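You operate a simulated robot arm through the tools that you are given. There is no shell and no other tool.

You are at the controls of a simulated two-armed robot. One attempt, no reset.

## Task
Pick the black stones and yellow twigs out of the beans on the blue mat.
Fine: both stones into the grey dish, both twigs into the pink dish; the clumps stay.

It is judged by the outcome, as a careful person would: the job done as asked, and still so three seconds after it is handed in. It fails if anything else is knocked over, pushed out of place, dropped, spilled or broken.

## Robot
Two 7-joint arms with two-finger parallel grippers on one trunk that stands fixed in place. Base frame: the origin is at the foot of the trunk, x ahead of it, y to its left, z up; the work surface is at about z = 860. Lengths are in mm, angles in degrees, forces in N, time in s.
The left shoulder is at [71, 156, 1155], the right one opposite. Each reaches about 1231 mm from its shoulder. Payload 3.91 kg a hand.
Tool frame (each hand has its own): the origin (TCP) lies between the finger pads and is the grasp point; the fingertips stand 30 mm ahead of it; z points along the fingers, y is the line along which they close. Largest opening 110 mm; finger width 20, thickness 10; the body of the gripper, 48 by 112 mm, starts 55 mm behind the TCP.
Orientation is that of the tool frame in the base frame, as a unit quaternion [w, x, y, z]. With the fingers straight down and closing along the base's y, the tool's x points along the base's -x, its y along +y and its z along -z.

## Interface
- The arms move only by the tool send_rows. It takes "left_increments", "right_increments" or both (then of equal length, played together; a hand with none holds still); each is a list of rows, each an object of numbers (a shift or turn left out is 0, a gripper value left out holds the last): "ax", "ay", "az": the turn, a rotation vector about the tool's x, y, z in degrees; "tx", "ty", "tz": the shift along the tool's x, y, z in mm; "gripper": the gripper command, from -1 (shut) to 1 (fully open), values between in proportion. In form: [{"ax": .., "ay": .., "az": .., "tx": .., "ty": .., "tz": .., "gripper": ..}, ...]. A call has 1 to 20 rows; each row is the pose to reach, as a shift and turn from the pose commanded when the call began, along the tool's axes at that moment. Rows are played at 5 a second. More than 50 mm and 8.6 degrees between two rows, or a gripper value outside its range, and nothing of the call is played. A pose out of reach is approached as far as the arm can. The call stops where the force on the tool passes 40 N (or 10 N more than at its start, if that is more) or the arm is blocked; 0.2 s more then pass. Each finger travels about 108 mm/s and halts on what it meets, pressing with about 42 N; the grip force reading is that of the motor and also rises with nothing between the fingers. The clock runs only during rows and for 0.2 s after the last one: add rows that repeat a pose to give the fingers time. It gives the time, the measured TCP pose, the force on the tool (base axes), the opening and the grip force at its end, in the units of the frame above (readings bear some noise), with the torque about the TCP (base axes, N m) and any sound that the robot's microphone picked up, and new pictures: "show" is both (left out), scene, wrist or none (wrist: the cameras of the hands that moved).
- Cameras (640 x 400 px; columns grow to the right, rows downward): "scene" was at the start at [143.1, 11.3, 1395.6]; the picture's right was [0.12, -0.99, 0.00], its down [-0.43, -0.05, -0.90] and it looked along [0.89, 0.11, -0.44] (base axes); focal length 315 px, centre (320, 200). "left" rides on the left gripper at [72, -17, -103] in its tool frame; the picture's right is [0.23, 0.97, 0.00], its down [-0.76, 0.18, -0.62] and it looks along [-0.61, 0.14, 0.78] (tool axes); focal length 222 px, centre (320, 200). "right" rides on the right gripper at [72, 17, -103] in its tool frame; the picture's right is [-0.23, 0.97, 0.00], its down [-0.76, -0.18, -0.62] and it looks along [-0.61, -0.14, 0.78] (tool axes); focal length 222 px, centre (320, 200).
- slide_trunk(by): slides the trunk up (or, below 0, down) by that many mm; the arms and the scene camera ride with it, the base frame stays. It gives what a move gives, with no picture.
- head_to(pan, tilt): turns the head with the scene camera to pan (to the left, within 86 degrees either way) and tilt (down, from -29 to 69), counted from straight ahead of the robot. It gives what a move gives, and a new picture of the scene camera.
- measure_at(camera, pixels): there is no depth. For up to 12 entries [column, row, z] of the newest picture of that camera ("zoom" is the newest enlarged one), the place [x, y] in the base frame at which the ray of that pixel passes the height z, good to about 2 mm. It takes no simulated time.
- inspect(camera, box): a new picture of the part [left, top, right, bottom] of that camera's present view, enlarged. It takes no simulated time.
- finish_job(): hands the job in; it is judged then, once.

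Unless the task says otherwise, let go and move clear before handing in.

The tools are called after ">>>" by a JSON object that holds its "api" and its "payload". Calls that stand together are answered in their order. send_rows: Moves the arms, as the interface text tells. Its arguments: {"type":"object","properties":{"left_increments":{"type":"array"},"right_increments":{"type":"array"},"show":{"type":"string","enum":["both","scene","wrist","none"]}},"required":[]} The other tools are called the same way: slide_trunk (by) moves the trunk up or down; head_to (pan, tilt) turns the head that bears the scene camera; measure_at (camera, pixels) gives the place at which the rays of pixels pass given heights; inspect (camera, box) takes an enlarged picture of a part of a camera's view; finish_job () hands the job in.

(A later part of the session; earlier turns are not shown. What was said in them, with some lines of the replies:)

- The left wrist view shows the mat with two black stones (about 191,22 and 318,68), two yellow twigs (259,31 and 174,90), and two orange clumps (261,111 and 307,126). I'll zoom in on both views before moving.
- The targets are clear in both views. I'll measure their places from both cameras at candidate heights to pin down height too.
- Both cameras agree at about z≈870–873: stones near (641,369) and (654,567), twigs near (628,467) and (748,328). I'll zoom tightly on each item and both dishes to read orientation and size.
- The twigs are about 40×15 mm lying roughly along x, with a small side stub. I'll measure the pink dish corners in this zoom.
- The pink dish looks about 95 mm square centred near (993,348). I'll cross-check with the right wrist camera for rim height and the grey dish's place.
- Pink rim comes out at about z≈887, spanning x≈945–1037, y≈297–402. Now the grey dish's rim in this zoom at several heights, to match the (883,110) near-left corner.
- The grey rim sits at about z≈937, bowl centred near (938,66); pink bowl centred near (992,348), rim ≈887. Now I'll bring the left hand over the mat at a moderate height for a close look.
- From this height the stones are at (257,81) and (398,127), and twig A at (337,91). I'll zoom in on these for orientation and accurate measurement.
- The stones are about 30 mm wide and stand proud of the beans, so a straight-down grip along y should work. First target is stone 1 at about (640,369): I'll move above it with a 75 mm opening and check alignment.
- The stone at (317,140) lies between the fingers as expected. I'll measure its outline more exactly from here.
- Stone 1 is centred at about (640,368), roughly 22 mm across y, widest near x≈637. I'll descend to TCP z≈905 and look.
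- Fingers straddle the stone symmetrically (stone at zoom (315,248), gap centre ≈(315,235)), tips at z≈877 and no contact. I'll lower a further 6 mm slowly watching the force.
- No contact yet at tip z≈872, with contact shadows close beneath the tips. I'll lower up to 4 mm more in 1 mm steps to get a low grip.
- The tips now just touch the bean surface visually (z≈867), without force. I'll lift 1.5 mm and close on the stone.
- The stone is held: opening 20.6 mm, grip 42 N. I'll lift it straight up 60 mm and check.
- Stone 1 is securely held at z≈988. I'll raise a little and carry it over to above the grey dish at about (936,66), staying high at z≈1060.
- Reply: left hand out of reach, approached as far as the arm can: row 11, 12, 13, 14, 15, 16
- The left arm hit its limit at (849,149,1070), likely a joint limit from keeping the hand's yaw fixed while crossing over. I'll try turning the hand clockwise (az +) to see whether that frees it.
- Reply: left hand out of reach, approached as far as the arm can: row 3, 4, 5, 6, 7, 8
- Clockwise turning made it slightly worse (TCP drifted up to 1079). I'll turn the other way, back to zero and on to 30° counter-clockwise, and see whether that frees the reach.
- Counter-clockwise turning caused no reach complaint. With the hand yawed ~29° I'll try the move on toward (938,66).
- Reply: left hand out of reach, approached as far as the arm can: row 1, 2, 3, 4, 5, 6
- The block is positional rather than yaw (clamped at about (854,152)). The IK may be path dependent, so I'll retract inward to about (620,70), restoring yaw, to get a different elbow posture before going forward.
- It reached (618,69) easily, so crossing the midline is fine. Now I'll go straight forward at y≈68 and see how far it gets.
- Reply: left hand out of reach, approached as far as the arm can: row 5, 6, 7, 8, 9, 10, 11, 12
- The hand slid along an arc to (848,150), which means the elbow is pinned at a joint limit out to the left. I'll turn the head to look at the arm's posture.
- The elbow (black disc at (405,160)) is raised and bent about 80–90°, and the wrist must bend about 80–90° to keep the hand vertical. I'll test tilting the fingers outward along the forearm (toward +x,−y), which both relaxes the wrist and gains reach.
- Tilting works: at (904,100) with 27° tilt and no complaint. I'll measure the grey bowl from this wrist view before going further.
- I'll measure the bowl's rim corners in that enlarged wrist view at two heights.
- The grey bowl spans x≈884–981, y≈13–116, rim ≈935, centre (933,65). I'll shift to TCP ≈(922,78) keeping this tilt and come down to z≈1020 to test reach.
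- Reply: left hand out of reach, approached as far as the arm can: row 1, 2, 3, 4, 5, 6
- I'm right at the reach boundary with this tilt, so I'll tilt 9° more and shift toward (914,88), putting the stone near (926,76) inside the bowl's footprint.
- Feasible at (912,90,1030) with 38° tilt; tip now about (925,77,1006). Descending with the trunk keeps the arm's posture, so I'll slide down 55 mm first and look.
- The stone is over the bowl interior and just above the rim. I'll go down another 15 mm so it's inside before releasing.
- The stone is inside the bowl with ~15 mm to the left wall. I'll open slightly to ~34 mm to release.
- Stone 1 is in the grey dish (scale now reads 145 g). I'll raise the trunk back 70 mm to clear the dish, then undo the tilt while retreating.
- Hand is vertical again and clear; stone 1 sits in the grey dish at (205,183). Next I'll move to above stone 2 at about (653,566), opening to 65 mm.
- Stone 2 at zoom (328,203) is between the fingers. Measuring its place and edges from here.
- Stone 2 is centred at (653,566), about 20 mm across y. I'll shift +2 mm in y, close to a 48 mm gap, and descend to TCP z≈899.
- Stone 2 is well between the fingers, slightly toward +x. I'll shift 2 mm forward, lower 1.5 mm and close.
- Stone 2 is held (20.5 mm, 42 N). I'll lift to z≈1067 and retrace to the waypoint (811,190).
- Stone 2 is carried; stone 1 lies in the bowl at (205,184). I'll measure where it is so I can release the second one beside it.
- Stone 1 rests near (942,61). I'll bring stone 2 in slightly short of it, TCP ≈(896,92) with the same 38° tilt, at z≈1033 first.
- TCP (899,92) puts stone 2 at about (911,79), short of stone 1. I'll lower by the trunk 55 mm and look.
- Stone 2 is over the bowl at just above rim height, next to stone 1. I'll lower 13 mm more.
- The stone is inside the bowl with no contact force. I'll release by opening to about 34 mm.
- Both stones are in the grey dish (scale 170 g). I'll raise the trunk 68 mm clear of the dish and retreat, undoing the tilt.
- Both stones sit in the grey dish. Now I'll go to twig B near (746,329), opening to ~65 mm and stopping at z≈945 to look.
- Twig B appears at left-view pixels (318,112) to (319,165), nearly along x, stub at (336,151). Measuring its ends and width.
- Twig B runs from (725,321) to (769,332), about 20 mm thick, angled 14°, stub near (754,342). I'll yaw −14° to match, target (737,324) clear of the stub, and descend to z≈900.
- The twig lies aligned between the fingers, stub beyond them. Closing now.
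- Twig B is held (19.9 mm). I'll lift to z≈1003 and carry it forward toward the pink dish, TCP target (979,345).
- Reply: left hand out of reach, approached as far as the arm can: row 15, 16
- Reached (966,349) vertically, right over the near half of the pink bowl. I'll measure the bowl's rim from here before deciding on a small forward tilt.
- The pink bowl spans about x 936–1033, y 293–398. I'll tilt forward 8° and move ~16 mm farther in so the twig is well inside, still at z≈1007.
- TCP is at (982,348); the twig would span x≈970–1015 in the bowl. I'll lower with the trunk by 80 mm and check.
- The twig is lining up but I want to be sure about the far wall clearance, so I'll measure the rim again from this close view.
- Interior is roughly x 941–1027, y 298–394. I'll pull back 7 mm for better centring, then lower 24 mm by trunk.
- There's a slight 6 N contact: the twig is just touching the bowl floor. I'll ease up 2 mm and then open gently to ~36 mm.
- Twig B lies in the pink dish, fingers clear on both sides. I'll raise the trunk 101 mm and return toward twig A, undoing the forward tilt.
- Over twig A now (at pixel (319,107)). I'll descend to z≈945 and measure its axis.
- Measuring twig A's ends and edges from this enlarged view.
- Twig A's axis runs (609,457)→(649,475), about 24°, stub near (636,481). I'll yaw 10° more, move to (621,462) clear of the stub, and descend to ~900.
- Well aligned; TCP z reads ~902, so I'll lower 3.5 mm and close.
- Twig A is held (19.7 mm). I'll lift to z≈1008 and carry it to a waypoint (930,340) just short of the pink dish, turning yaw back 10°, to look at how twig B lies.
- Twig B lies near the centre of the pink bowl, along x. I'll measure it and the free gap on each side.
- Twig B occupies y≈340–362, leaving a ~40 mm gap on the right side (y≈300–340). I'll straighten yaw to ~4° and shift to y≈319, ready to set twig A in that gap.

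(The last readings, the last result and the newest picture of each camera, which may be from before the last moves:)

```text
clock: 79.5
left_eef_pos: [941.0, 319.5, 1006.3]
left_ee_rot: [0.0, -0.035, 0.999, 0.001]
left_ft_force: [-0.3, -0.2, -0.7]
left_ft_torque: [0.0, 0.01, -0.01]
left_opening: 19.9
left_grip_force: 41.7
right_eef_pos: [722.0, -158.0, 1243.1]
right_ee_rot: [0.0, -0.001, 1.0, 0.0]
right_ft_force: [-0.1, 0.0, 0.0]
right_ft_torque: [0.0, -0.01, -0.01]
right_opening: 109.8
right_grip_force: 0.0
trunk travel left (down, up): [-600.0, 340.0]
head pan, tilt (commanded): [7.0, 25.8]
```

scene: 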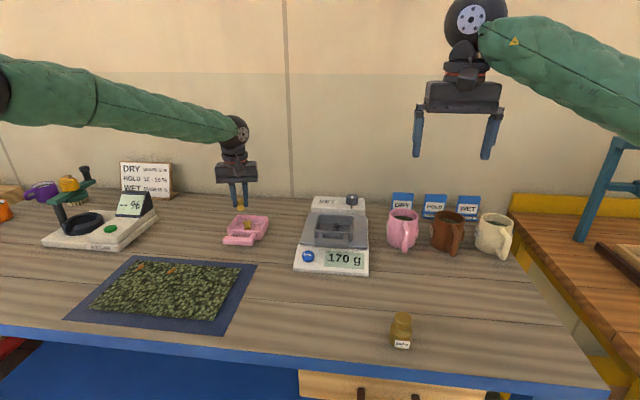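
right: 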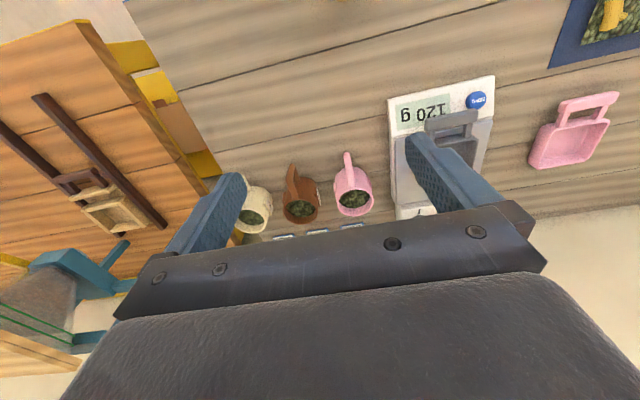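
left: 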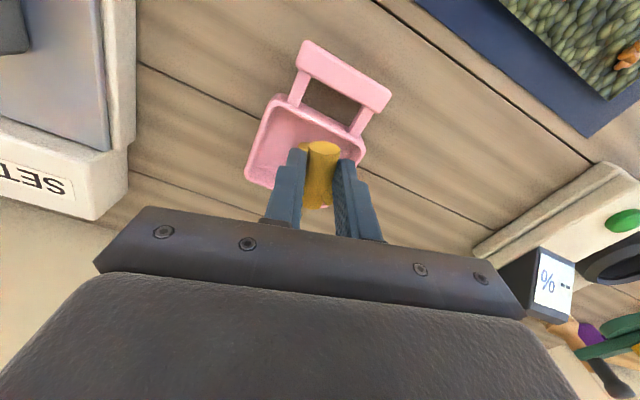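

At (941,319), yaw ~4°. Now a 10° forward tilt plus 34 mm forward to reach TCP x≈975.

>>> {"api": "send_rows", "payload": {"left_increments": [{"tx": -11, "ty": -0.8, "ax": 0.2, "ay": -3.3}, {"tx": -22, "ty": -1.6, "ax": 0.5, "ay": -6.6}, {"tx": -34, "ty": -2.4, "ax": 0.7, "ay": -10}, {"tx": -34, "ty": -2.4, "ax": 0.7, "ay": -10}], "show": "wrist"}}

>>> {"api": "inspect", "payload": {"camera": "left", "box": [200, 20, 440, 200]}}

```text
clock: 80.5
left_eef_pos: [975.4, 319.7, 1007.7]
left_ee_rot: [0.087, -0.035, 0.996, -0.003]
left_ft_force: [-0.4, -0.7, 0.2]
left_ft_torque: [-0.01, 0.01, -0.01]
left_opening: 19.8
left_grip_force: 42.3
right_eef_pos: [722.9, -157.5, 1243.4]
right_ee_rot: [-0.001, 0.001, 1.0, -0.001]
right_ft_force: [-0.2, 1.1, 0.0]
right_ft_torque: [0.03, 0.0, 0.03]
right_opening: 109.8
right_grip_force: 0.0
trunk travel left (down, up): [-600.0, 340.0]
head pan, tilt (commanded): [7.0, 25.8]
```

left: 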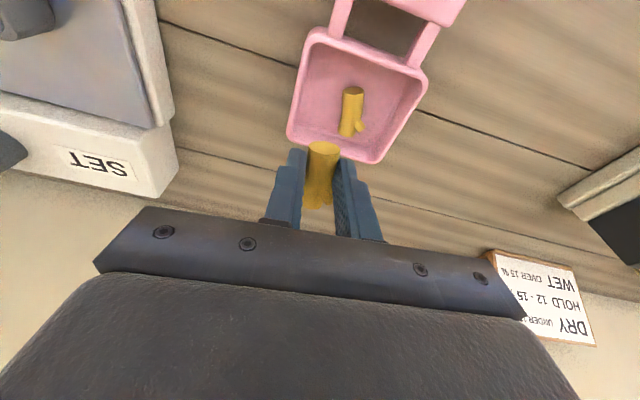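

```text
2.22 times, centred on (320, 110) of left
```

zoom: 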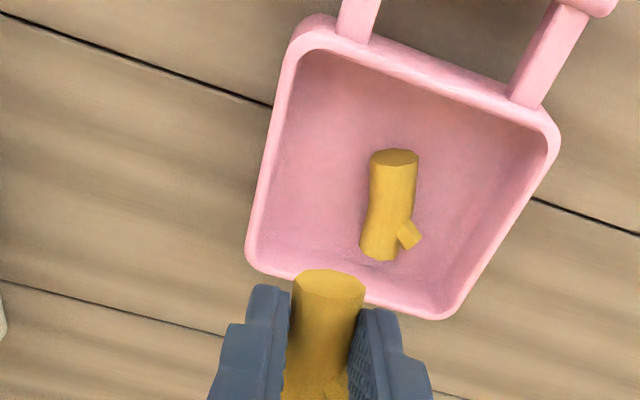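

Now I'll check twig B's position and the bowl walls from this view to confirm that the gap on the right is where I expect.

>>> {"api": "measure_at", "payload": {"camera": "zoom", "pixels": [[370, 190, 876], [362, 240, 876], [395, 165, 878], [380, 250, 872], [305, 62, 887], [262, 240, 887], [300, 275, 887], [440, 305, 887], [545, 140, 887], [375, 300, 887]]}}

```text
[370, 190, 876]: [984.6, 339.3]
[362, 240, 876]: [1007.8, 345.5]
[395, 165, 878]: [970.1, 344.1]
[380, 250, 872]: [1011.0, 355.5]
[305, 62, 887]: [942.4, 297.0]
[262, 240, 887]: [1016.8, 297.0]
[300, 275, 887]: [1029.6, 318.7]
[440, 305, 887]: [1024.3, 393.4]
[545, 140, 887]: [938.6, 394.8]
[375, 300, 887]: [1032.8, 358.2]
```

Gap confirmed: right rim at y≈298, twig B's right edge at y≈339–345, hand at y≈319.5. I'll lower by trunk 78 mm and look.

>>> {"api": "slide_trunk", "payload": {"by": -78}}

>>> {"api": "inspect", "payload": {"camera": "left", "box": [200, 20, 440, 200]}}

>>> {"api": "inspect", "payload": {"camera": "scene", "box": [195, 145, 295, 225]}}

```text
clock: 81.6
left_eef_pos: [975.0, 320.4, 929.8]
left_ee_rot: [0.087, -0.035, 0.996, -0.003]
left_ft_force: [-0.5, -0.2, 0.2]
left_ft_torque: [-0.04, -0.01, -0.03]
left_opening: 20.0
left_grip_force: 42.3
right_eef_pos: [720.9, -157.0, 1166.1]
right_ee_rot: [0.0, 0.0, 1.0, -0.001]
right_ft_force: [-0.1, 0.1, 0.1]
right_ft_torque: [0.01, -0.03, -0.02]
right_opening: 110.2
right_grip_force: 0.1
trunk travel left (down, up): [-522.0, 418.0]
head pan, tilt (commanded): [7.0, 25.8]
```

```text
2.22 times, centred on (320, 110) of left
```

zoom: 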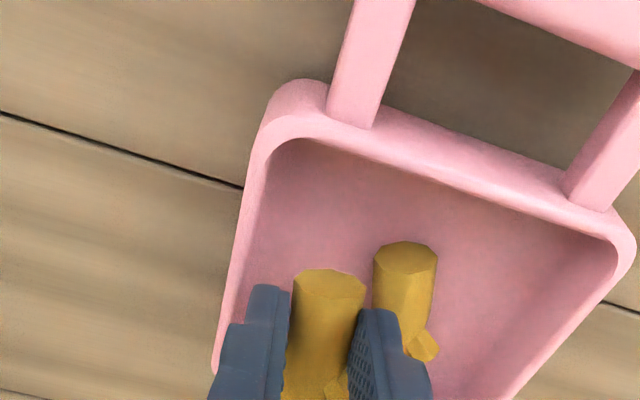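

```text
5.00 times, centred on (245, 185) of scene
```

zoom: 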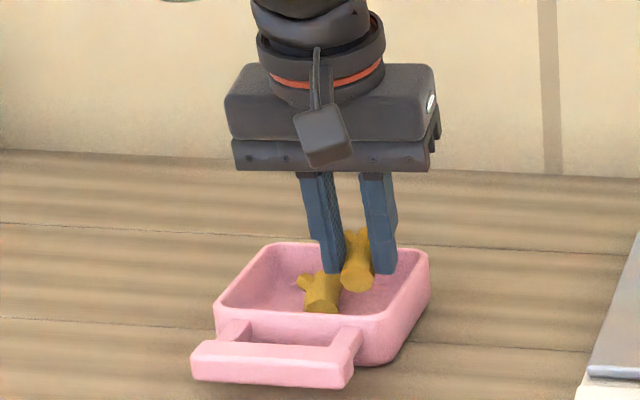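

Twig A hangs beside twig B. I'll go 9 mm lower, keeping the fingertips just above the rim height.

>>> {"api": "slide_trunk", "payload": {"by": -9}}

>>> {"api": "inspect", "payload": {"camera": "left", "box": [220, 80, 420, 200]}}

>>> {"api": "inspect", "payload": {"camera": "scene", "box": [205, 155, 285, 220]}}

```text
clock: 82.2
left_eef_pos: [975.9, 320.4, 922.0]
left_ee_rot: [0.087, -0.036, 0.996, -0.003]
left_ft_force: [-0.7, 0.3, 0.5]
left_ft_torque: [-0.01, 0.01, 0.0]
left_opening: 20.2
left_grip_force: 42.2
right_eef_pos: [722.0, -157.3, 1156.4]
right_ee_rot: [0.0, 0.0, 1.0, 0.0]
right_ft_force: [0.1, -0.4, 0.3]
right_ft_torque: [-0.02, 0.0, 0.03]
right_opening: 110.0
right_grip_force: 0.1
trunk travel left (down, up): [-513.0, 427.0]
head pan, tilt (commanded): [7.0, 25.8]
```

```text
3.20 times, centred on (320, 140) of left
```

zoom: 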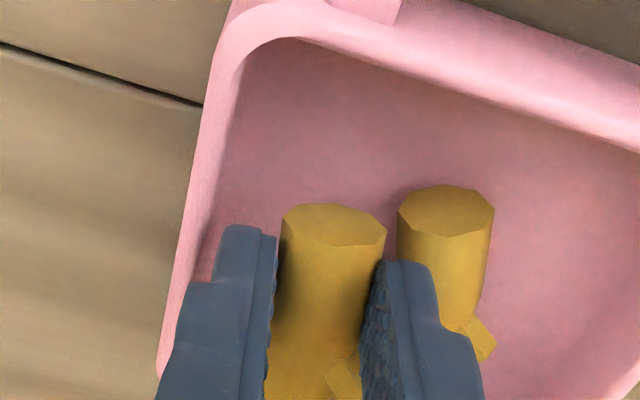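

```text
6.15 times, centred on (245, 188) of scene
```

zoom: 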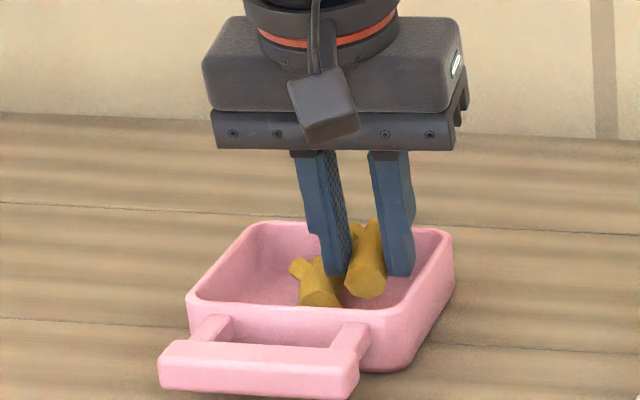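

Positions look right: the twig is in the gap, tips at z≈892 just above the rim. I'll open only to ~27 mm to let it drop the short way.

>>> {"api": "send_rows", "payload": {"left_increments": [{"gripper": -0.58}, {"gripper": -0.5}, {"gripper": -0.5}, {"gripper": -0.5}, {"gripper": -0.5}], "show": "wrist"}}

>>> {"api": "inspect", "payload": {"camera": "left", "box": [220, 80, 420, 200]}}

>>> {"api": "inspect", "payload": {"camera": "scene", "box": [205, 155, 285, 220]}}

```text
clock: 83.4
left_eef_pos: [975.8, 320.3, 920.6]
left_ee_rot: [0.088, -0.036, 0.995, -0.004]
left_ft_force: [0.3, -0.3, 0.1]
left_ft_torque: [0.02, 0.03, 0.01]
left_opening: 27.4
left_grip_force: 0.1
right_eef_pos: [722.8, -156.4, 1156.9]
right_ee_rot: [0.0, 0.0, 1.0, 0.0]
right_ft_force: [0.0, -0.3, 0.5]
right_ft_torque: [0.01, -0.01, 0.04]
right_opening: 110.0
right_grip_force: 0.0
trunk travel left (down, up): [-513.0, 427.0]
head pan, tilt (commanded): [7.0, 25.8]
```

left: 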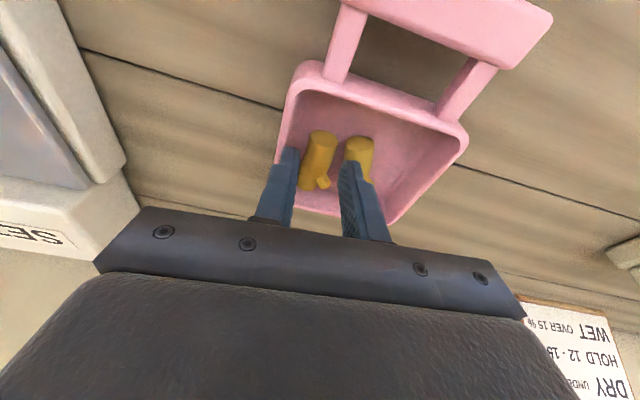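

```text
3.20 times, centred on (320, 140) of left
```

zoom: 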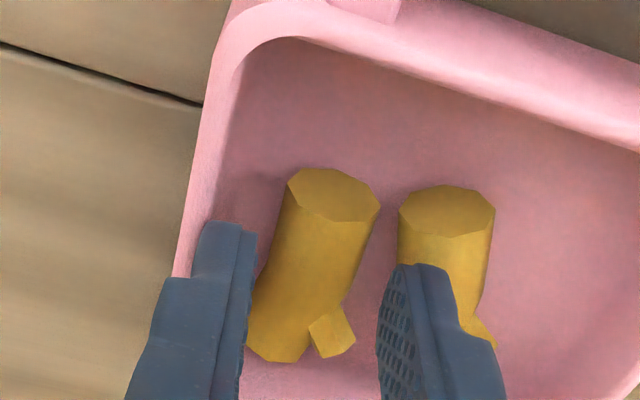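

```text
6.15 times, centred on (245, 188) of scene
```

zoom: 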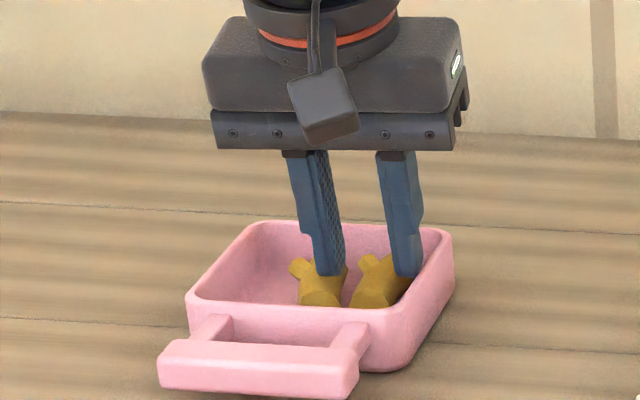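

Both twigs now lie side by side in the pink dish. I'll raise the trunk 87 mm straight up to clear, then back the hand away, undoing the tilt.

>>> {"api": "slide_trunk", "payload": {"by": 87}}

>>> {"api": "send_rows", "payload": {"left_increments": [{"tz": -20}, {"tz": -40}, {"tx": 25, "ty": 8, "tz": -60, "ax": -0.2, "ay": 3.3}, {"tx": 50, "ty": 25, "tz": -75, "ax": -0.5, "ay": 6.6}, {"tx": 75, "ty": 45, "tz": -90, "ax": -0.7, "ay": 10}, {"tx": 100, "ty": 68, "tz": -105, "ax": -0.7, "ay": 10}, {"tx": 125, "ty": 92, "tz": -115, "ax": -0.7, "ay": 10}, {"tx": 150, "ty": 118, "tz": -125, "ax": -0.7, "ay": 10}, {"tx": 175, "ty": 140, "tz": -135, "ax": -0.7, "ay": 10}, {"tx": 200, "ty": 160, "tz": -145, "ax": -0.7, "ay": 10}, {"tx": 225, "ty": 180, "tz": -155, "ax": -0.7, "ay": 10}, {"tx": 225, "ty": 180, "tz": -155, "ax": -0.7, "ay": 10}], "show": "both"}}

>>> {"api": "inspect", "payload": {"camera": "scene", "box": [50, 185, 390, 345]}}

>>> {"api": "inspect", "payload": {"camera": "scene", "box": [205, 200, 285, 255]}}

>>> {"api": "inspect", "payload": {"camera": "scene", "box": [290, 190, 380, 280]}}

```text
clock: 84.6
left_eef_pos: [975.3, 320.0, 1007.2]
left_ee_rot: [0.086, -0.035, 0.996, -0.004]
left_ft_force: [0.6, 0.7, 0.1]
left_ft_torque: [-0.02, 0.01, 0.02]
left_opening: 27.6
left_grip_force: 0.1
right_eef_pos: [722.0, -157.8, 1242.3]
right_ee_rot: [-0.001, 0.0, 1.0, 0.0]
right_ft_force: [0.1, 0.6, -0.5]
right_ft_torque: [0.0, 0.02, 0.01]
right_opening: 109.7
right_grip_force: 0.1
trunk travel left (down, up): [-600.0, 340.0]
head pan, tilt (commanded): [7.0, 25.8]
```

```text
clock: 87.2
left_eef_pos: [715.9, 483.2, 1120.3]
left_ee_rot: [-0.002, -0.035, 0.999, 0.001]
left_ft_force: [0.8, -0.6, -0.1]
left_ft_torque: [0.0, 0.04, -0.01]
left_opening: 27.5
left_grip_force: 0.1
right_eef_pos: [723.8, -156.5, 1242.6]
right_ee_rot: [-0.001, 0.0, 1.0, 0.0]
right_ft_force: [-0.3, -0.9, 0.1]
right_ft_torque: [0.02, 0.03, -0.01]
right_opening: 109.9
right_grip_force: 0.0
trunk travel left (down, up): [-600.0, 340.0]
head pan, tilt (commanded): [7.0, 25.8]
```

scene: 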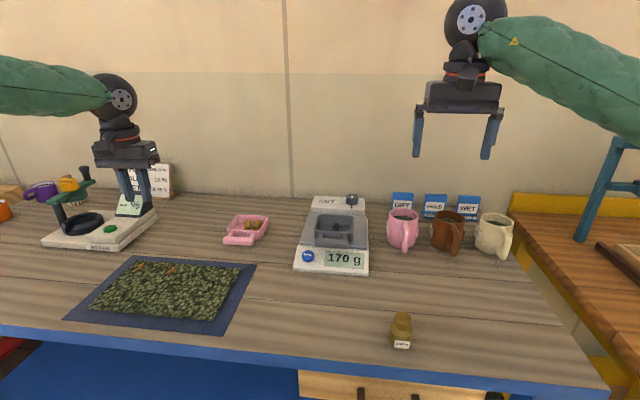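
left: 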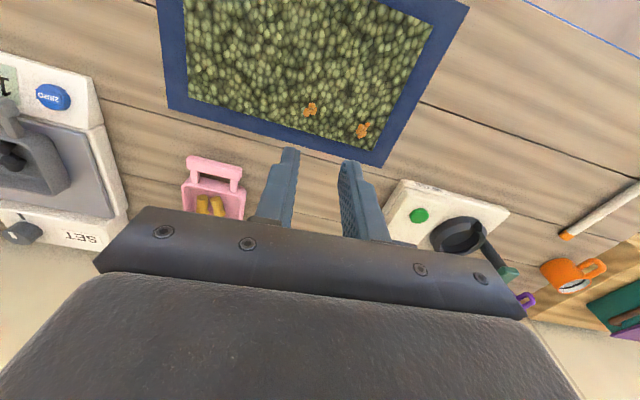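

```text
1.88 times, centred on (220, 265) of scene
```

zoom: 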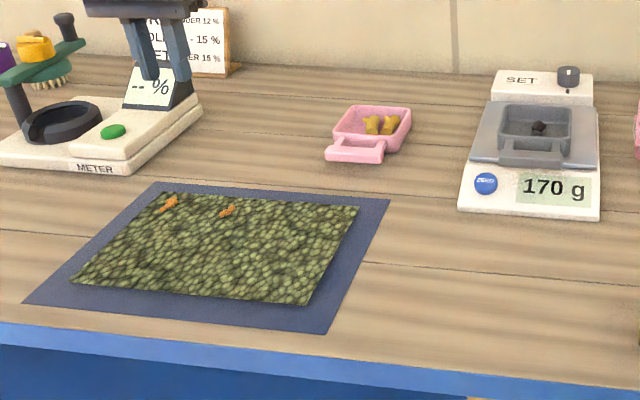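

```text
7.27 times, centred on (245, 228) of scene
```

zoom: 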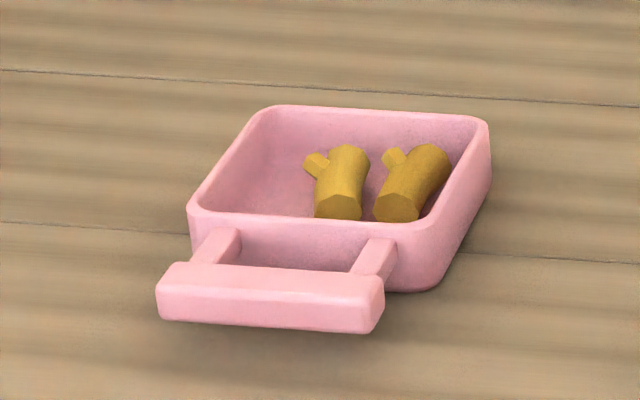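

```text
4.44 times, centred on (335, 235) of scene
```

zoom: 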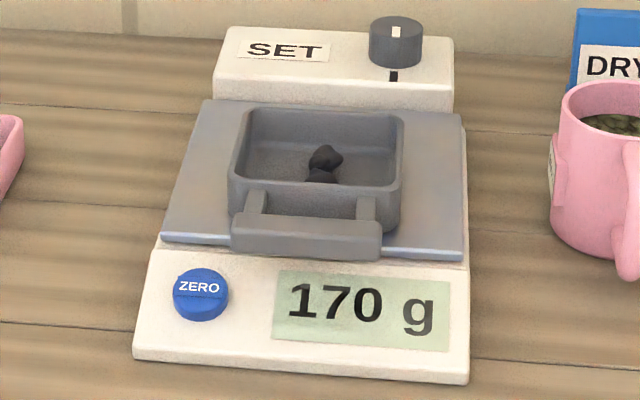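

Final state: the two stones are in the grey dish (scale steady at 170 g) and the two twigs are in the pink dish. The orange clumps are still on the beans, nothing else has moved, and the hand is well clear. I'm handing the job in.

>>> {"api": "finish_job", "payload": {}}

```text
The job is handed in.
```

The job is handed in. In the last pictures, both black stones were in the grey dish and both yellow twigs were in the pink dish.

- **Stones:** the scale under the grey dish went from 120 g to 145 g, then to 170 g as each stone went in.
- **Twigs:** they lie side by side in the pink dish. It took a light 6 N touch as I set the first one down, but did not shift.
- **Left in place:** the two orange clumps are still on the beans, and I saw nothing else moved or knocked over.
- **Hand clear:** the left hand had let go and backed well away before I handed in.

The left arm couldn't reach the grey dish, or quite reach the pink one, with the fingers straight down. I tilted the hand and lowered it with the trunk to release inside each dish.
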